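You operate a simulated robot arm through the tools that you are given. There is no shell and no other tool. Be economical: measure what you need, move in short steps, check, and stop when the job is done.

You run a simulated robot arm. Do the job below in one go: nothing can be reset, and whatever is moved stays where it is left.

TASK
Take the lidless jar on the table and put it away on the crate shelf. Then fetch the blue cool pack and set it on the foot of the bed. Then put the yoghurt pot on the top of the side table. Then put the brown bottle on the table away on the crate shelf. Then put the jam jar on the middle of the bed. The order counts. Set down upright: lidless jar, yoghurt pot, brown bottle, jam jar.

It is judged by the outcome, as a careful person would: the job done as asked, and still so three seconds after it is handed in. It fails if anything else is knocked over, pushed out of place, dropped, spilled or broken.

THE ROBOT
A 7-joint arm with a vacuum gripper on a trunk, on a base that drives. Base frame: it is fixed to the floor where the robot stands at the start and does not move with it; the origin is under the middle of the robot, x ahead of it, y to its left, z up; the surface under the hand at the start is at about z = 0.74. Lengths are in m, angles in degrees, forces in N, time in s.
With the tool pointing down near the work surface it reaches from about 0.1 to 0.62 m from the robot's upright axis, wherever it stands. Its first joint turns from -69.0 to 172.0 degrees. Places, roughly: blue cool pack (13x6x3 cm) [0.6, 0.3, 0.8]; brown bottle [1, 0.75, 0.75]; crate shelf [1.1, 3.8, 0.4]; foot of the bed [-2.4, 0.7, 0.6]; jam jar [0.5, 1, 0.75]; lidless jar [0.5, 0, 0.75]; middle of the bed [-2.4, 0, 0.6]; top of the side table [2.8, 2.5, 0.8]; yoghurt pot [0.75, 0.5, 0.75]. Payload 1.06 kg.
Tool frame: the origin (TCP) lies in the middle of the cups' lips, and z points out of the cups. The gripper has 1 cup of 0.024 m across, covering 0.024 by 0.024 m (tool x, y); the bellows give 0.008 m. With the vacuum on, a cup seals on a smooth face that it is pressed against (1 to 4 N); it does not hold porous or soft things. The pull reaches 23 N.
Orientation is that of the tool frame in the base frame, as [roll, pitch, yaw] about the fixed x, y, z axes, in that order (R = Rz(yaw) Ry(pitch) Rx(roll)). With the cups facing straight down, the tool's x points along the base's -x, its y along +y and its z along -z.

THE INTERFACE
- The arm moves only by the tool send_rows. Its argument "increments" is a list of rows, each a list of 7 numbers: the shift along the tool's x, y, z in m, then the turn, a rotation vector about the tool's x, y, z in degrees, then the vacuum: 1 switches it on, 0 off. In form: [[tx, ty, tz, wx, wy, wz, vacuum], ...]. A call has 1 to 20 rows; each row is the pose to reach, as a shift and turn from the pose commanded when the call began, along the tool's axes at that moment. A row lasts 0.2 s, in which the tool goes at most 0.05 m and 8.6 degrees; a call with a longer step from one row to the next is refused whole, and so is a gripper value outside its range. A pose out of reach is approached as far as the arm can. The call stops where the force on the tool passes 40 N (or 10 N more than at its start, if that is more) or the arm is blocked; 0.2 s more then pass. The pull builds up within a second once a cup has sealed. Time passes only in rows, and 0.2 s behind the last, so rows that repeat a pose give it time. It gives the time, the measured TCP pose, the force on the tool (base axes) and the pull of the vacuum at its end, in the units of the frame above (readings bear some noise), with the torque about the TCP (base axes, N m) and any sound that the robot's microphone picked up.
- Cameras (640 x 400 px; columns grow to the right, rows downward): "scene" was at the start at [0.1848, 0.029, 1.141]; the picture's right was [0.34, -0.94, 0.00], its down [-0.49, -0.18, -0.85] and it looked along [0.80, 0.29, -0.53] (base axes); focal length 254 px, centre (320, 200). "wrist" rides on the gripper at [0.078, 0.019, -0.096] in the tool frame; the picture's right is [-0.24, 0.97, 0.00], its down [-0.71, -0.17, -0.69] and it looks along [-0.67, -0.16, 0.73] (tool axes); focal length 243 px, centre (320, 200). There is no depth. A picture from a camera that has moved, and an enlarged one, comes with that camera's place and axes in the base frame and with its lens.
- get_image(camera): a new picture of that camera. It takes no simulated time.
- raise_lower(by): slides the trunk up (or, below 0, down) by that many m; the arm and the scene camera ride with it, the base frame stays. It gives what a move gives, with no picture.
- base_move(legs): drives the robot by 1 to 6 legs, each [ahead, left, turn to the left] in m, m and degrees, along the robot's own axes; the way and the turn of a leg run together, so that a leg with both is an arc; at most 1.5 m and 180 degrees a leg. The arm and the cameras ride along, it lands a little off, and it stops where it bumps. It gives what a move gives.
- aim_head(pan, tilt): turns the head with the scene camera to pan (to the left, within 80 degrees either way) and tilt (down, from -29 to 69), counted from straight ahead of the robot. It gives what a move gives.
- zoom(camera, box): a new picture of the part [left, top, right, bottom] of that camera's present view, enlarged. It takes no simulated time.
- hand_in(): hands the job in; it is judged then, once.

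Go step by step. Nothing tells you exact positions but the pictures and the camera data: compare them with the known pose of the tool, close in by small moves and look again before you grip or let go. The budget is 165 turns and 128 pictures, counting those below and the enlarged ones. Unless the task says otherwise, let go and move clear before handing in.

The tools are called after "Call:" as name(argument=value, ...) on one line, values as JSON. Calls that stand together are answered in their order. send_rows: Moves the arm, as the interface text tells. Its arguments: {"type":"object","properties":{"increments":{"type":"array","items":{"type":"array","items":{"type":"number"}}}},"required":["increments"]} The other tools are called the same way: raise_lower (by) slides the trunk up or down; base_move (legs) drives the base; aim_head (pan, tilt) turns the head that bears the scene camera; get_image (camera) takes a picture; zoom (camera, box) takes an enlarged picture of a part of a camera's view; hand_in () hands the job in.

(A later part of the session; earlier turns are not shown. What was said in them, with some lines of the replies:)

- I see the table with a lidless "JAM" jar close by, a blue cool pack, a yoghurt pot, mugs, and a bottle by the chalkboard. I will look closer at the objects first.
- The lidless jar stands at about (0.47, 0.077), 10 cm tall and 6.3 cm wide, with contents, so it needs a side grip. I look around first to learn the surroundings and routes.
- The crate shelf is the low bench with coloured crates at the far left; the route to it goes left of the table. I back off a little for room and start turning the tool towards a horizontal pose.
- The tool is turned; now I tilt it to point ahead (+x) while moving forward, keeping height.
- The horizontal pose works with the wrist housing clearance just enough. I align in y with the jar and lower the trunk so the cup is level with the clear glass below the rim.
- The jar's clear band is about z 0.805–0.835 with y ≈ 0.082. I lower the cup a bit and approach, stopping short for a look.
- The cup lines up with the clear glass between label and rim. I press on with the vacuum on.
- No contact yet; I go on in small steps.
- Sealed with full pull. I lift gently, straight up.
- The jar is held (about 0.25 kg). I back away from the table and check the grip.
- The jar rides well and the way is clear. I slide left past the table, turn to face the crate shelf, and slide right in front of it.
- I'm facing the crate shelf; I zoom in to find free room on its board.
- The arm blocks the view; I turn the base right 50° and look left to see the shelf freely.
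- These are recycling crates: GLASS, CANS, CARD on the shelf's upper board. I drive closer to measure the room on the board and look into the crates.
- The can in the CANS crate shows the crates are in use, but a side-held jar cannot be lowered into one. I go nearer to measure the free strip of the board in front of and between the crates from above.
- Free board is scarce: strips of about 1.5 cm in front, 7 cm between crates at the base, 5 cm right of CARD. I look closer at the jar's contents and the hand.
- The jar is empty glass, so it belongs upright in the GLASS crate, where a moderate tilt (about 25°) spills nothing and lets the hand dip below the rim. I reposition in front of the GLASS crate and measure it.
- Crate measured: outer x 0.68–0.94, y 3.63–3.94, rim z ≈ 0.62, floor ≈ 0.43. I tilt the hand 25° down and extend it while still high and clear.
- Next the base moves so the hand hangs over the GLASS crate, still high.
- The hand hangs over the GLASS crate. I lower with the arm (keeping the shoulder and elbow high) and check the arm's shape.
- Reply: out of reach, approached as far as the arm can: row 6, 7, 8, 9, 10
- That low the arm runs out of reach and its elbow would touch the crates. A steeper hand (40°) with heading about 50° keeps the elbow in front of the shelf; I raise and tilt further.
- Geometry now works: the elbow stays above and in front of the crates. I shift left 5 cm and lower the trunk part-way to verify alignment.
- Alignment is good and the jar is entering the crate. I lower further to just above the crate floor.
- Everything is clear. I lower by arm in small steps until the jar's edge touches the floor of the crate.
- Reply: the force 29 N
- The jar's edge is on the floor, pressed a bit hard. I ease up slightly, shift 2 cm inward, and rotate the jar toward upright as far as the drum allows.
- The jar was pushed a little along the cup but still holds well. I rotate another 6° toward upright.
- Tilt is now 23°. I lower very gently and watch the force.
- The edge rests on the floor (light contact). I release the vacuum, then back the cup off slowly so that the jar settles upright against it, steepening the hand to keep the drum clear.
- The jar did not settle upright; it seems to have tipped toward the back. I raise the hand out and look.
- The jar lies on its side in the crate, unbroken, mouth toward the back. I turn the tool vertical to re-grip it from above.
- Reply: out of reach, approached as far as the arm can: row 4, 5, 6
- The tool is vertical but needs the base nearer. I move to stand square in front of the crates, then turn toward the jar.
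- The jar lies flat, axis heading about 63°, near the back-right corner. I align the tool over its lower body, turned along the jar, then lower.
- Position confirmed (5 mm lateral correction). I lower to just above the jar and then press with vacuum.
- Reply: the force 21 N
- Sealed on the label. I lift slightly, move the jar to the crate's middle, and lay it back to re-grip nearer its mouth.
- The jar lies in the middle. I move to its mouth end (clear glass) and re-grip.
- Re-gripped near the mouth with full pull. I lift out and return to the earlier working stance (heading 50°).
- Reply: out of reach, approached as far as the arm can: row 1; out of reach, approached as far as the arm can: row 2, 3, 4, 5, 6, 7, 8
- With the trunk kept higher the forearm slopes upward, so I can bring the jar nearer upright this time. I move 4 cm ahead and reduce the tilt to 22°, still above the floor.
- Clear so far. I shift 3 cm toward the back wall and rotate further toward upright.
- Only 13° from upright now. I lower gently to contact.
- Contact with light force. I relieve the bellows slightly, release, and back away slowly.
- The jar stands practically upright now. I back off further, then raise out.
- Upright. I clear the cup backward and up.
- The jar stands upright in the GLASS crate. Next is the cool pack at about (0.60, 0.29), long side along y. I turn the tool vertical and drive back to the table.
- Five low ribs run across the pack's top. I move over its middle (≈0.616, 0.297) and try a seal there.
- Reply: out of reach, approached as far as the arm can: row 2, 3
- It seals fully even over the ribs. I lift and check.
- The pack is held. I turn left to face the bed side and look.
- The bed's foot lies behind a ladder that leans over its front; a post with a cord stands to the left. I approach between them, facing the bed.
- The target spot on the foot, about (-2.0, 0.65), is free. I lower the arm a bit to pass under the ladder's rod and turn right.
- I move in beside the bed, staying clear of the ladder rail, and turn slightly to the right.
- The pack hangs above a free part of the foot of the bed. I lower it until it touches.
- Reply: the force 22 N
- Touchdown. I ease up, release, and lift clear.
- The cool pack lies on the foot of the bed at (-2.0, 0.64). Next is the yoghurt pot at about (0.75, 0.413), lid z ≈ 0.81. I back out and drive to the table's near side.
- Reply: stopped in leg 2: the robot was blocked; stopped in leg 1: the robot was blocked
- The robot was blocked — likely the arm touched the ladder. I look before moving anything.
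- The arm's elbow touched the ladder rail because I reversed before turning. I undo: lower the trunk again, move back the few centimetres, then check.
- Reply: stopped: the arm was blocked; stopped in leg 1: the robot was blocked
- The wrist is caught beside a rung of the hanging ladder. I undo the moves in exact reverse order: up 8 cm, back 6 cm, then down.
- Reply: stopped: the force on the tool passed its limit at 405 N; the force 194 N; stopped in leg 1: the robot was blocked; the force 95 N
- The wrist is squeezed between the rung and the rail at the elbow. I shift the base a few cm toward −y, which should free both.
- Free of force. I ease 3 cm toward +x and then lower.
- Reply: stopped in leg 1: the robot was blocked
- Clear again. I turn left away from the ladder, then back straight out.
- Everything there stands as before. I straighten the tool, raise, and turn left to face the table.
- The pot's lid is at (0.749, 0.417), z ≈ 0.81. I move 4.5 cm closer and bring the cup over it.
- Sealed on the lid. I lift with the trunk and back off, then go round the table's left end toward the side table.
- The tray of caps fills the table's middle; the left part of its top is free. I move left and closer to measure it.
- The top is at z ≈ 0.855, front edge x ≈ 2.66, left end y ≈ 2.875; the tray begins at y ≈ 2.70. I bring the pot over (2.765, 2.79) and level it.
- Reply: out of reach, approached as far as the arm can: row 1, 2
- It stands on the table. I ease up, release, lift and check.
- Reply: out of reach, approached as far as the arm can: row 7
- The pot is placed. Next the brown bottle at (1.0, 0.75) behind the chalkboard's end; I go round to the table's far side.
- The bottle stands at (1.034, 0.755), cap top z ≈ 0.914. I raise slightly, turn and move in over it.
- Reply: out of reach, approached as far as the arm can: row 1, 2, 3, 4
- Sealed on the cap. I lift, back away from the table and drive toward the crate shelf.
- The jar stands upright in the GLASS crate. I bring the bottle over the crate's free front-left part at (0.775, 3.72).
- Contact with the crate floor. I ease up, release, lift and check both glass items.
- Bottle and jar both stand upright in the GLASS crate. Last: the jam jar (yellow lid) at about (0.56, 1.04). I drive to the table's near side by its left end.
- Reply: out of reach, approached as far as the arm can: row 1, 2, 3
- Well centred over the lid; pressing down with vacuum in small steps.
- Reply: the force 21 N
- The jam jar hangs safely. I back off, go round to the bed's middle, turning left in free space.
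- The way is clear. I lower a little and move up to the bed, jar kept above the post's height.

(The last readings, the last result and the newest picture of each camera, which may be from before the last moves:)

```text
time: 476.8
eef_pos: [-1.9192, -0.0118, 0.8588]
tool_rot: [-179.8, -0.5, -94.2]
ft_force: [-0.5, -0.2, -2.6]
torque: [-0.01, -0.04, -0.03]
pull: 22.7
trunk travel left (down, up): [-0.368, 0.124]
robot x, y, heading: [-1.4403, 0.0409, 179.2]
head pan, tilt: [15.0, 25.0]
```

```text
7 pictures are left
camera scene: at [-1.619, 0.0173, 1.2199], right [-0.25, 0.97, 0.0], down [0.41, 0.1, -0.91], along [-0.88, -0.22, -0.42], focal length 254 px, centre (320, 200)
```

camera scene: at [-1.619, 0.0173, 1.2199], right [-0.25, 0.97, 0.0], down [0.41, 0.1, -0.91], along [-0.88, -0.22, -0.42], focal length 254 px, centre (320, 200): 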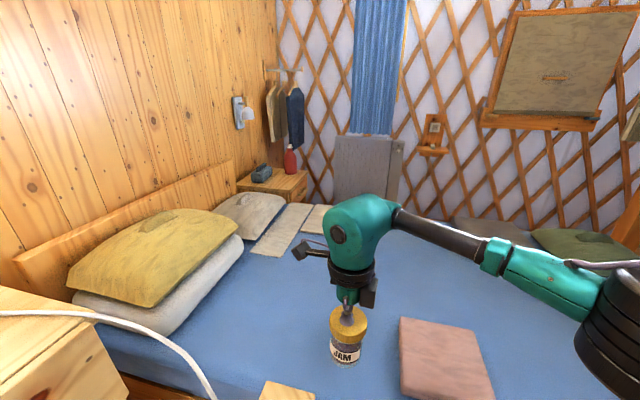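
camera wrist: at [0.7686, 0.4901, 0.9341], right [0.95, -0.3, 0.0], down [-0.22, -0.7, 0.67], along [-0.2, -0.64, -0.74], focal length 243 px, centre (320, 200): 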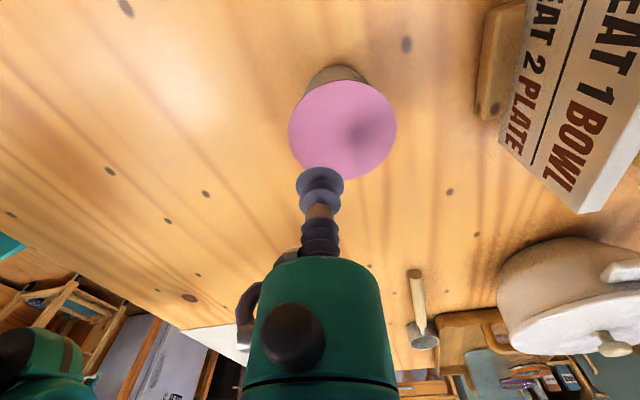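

Call:
base_move(legs=[[0.07, 0.01, 0]])

Call:
send_rows(increments=[[0, 0.04, 0, 0, 0, 0, 1], [0, 0.08, 0, 0, 0, 0, 1], [0, 0.12, 0, 0, 0, 0, 1]])

Call:
raise_lower(by=-0.19)

Call:
get_image(camera="scene")

```text
time: 477.8
eef_pos: [-1.9897, -0.0215, 0.8586]
tool_rot: [-179.9, -0.3, -94.2]
ft_force: [0.2, -0.7, -3.1]
torque: [0.01, -0.01, -0.02]
pull: 22.9
trunk travel left (down, up): [-0.368, 0.124]
robot x, y, heading: [-1.5133, 0.0337, 179.3]
head pan, tilt: [15.0, 25.0]
```

```text
time: 478.6
eef_pos: [-2.1071, -0.0148, 0.8558]
tool_rot: [179.9, -0.4, -93.9]
ft_force: [0.2, 0.0, -3.2]
torque: [-0.04, 0.0, 0.0]
pull: 22.7
trunk travel left (down, up): [-0.368, 0.124]
robot x, y, heading: [-1.5159, 0.0298, 179.4]
head pan, tilt: [15.0, 25.0]
```

```text
time: 480.7
eef_pos: [-2.1094, -0.0123, 0.6692]
tool_rot: [-180.0, -0.5, -94.2]
ft_force: [0.1, 0.7, -2.7]
torque: [-0.04, -0.02, 0.01]
pull: 22.3
trunk travel left (down, up): [-0.178, 0.314]
robot x, y, heading: [-1.512, 0.0319, 179.2]
head pan, tilt: [15.0, 25.0]
```

```text
6 pictures are left
camera scene: at [-1.7373, 0.0082, 1.0278], right [-0.25, 0.97, 0.0], down [0.41, 0.11, -0.91], along [-0.88, -0.23, -0.42], focal length 254 px, centre (320, 200)
```

scene: 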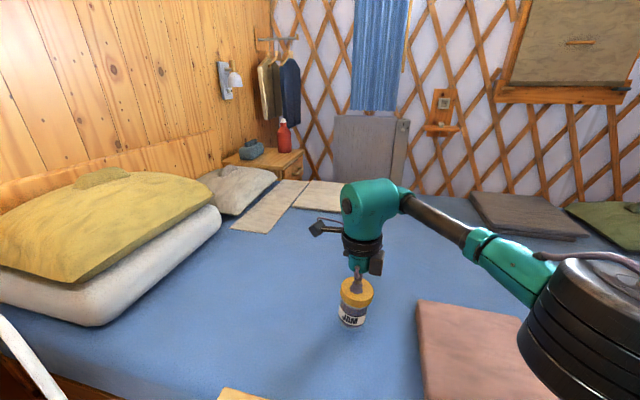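

The spot is clear. I lower in small steps until the jar stands on the bed.

Call:
send_rows(increments=[[0, 0, 0.01, 0, 0, 0, 1], [0, 0, 0.02, 0, 0, 0, 1], [0, 0, 0.02, 0, 0, 0, 1]])

Call:
send_rows(increments=[[0, 0, 0.004, 0, 0, 0, 1], [0, 0, 0.008, 0, 0, 0, 1], [0, 0, 0.008, 0, 0, 0, 1]])

```text
time: 481.5
eef_pos: [-2.1081, -0.013, 0.648]
tool_rot: [-179.9, -0.3, -94.2]
ft_force: [-0.3, 0.0, -2.7]
torque: [-0.02, -0.02, 0.02]
pull: 23.4
trunk travel left (down, up): [-0.178, 0.314]
robot x, y, heading: [-1.5152, 0.0346, 179.4]
head pan, tilt: [15.0, 25.0]
```

```text
time: 482.3
eef_pos: [-2.1078, -0.0144, 0.6409]
tool_rot: [-179.9, -0.4, -94.2]
ft_force: [0.0, -1.9, 5.5]
torque: [0.04, 0.0, 0.01]
pull: 23.0
trunk travel left (down, up): [-0.178, 0.314]
robot x, y, heading: [-1.5135, 0.0314, 179.2]
head pan, tilt: [15.0, 25.0]
```

Touching now. I release gently and lift straight up.

Call:
send_rows(increments=[[0, 0, 0.001, 0, 0, 0, 1], [0, 0, 0, 0, 0, 0, 0], [0, 0, 0, 0, 0, 0, 0], [0, 0, 0, 0, 0, 0, 0], [0, 0, 0, 0, 0, 0, 0], [0, 0, 0, 0, 0, 0, 0], [0, 0, -0.015, 0, 0, 0, 0], [0, 0, -0.05, 0, 0, 0, 0], [0, 0, -0.09, 0, 0, 0, 0]])

Call:
get_image(camera="scene")

```text
time: 484.3
eef_pos: [-2.1084, -0.0111, 0.7326]
tool_rot: [-180.0, -0.5, -94.1]
ft_force: [0.5, -0.2, -0.5]
torque: [-0.02, -0.01, -0.02]
pull: 0.0
trunk travel left (down, up): [-0.178, 0.314]
robot x, y, heading: [-1.5152, 0.0304, 179.6]
head pan, tilt: [15.0, 25.0]
```

```text
5 pictures are left
camera scene: at [-1.7372, 0.0082, 1.0279], right [-0.25, 0.97, 0.0], down [0.41, 0.1, -0.91], along [-0.88, -0.23, -0.42], focal length 254 px, centre (320, 200)
```

scene: 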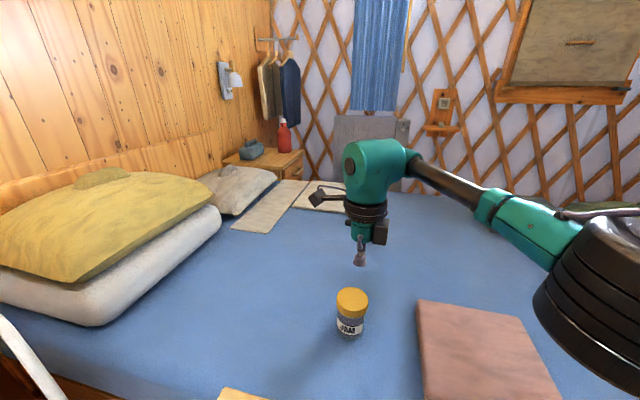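

The jam jar stands on the middle of the bed. I raise a little and back straight out, then check once.

Call:
raise_lower(by=0.08)

Call:
base_move(legs=[[-0.7, 0, 0]])

Call:
aim_head(pan=-5, tilt=20)

Call:
get_image(camera="scene")

```text
time: 485.5
eef_pos: [-2.1082, -0.0117, 0.8105]
tool_rot: [-179.9, -0.4, -94.2]
ft_force: [-0.4, -0.2, -0.4]
torque: [0.01, 0.01, 0.02]
pull: 0.0
trunk travel left (down, up): [-0.258, 0.234]
robot x, y, heading: [-1.5139, 0.0305, 179.3]
head pan, tilt: [15.0, 25.0]
```

```text
time: 489.4
eef_pos: [-1.3922, -0.0207, 0.8117]
tool_rot: [-180.0, -0.4, -94.2]
ft_force: [0.1, 0.0, -0.4]
torque: [0.01, -0.01, -0.04]
pull: 0.0
trunk travel left (down, up): [-0.258, 0.234]
robot x, y, heading: [-0.7991, 0.018, 179.5]
head pan, tilt: [15.0, 25.0]
```

```text
time: 490.2
eef_pos: [-1.3933, -0.0201, 0.8103]
tool_rot: [180.0, -0.4, -94.1]
ft_force: [-0.2, 0.1, 0.7]
torque: [-0.04, 0.01, 0.0]
pull: 0.1
trunk travel left (down, up): [-0.258, 0.234]
robot x, y, heading: [-0.7968, 0.0239, 179.8]
head pan, tilt: [-5.0, 20.0]
```

```text
4 pictures are left
camera scene: at [-1.0015, 0.0323, 1.1193], right [0.1, 1.0, 0.0], down [0.34, -0.03, -0.94], along [-0.94, 0.09, -0.34], focal length 254 px, centre (320, 200)
```

scene: 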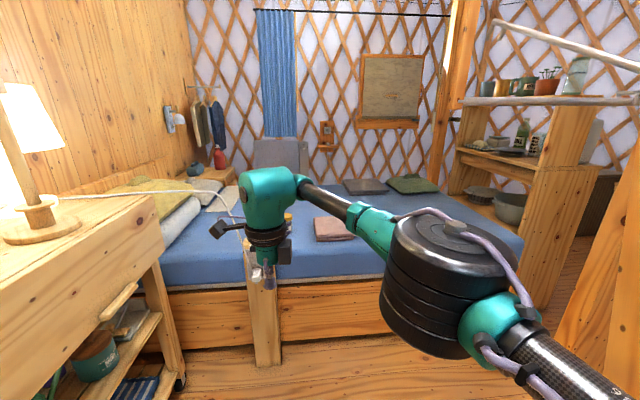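

All five items are in place and the hand is clear, so I hand in the job.

Call:
hand_in()

```text
The job is handed in.
```

I put all five items away in the order you asked and handed the job in, but two things along the way could count against it.

- **Lidless jar:** it is upright in the GLASS crate on the crate shelf. It tipped over inside the crate on my first try. I picked it up again and stood it upright; it looked undamaged.
- **Blue cool pack:** it is on the foot of the bed, near the front edge.
- **Yoghurt pot:** I set it down level on the left end of the side table top. My last picture was blocked by the arm, so I did not see it standing after I let go.
- **Brown bottle:** it is upright in the GLASS crate next to the jar.
- **Jam jar:** it is upright on the middle of the bed.

**Ladder contact:** while backing out from the bed I did not turn the arm clear first, and it got caught on the ladder there. The force on the tool reached about 405 N before I worked it free. The ladder and the things around it looked unmoved afterwards.
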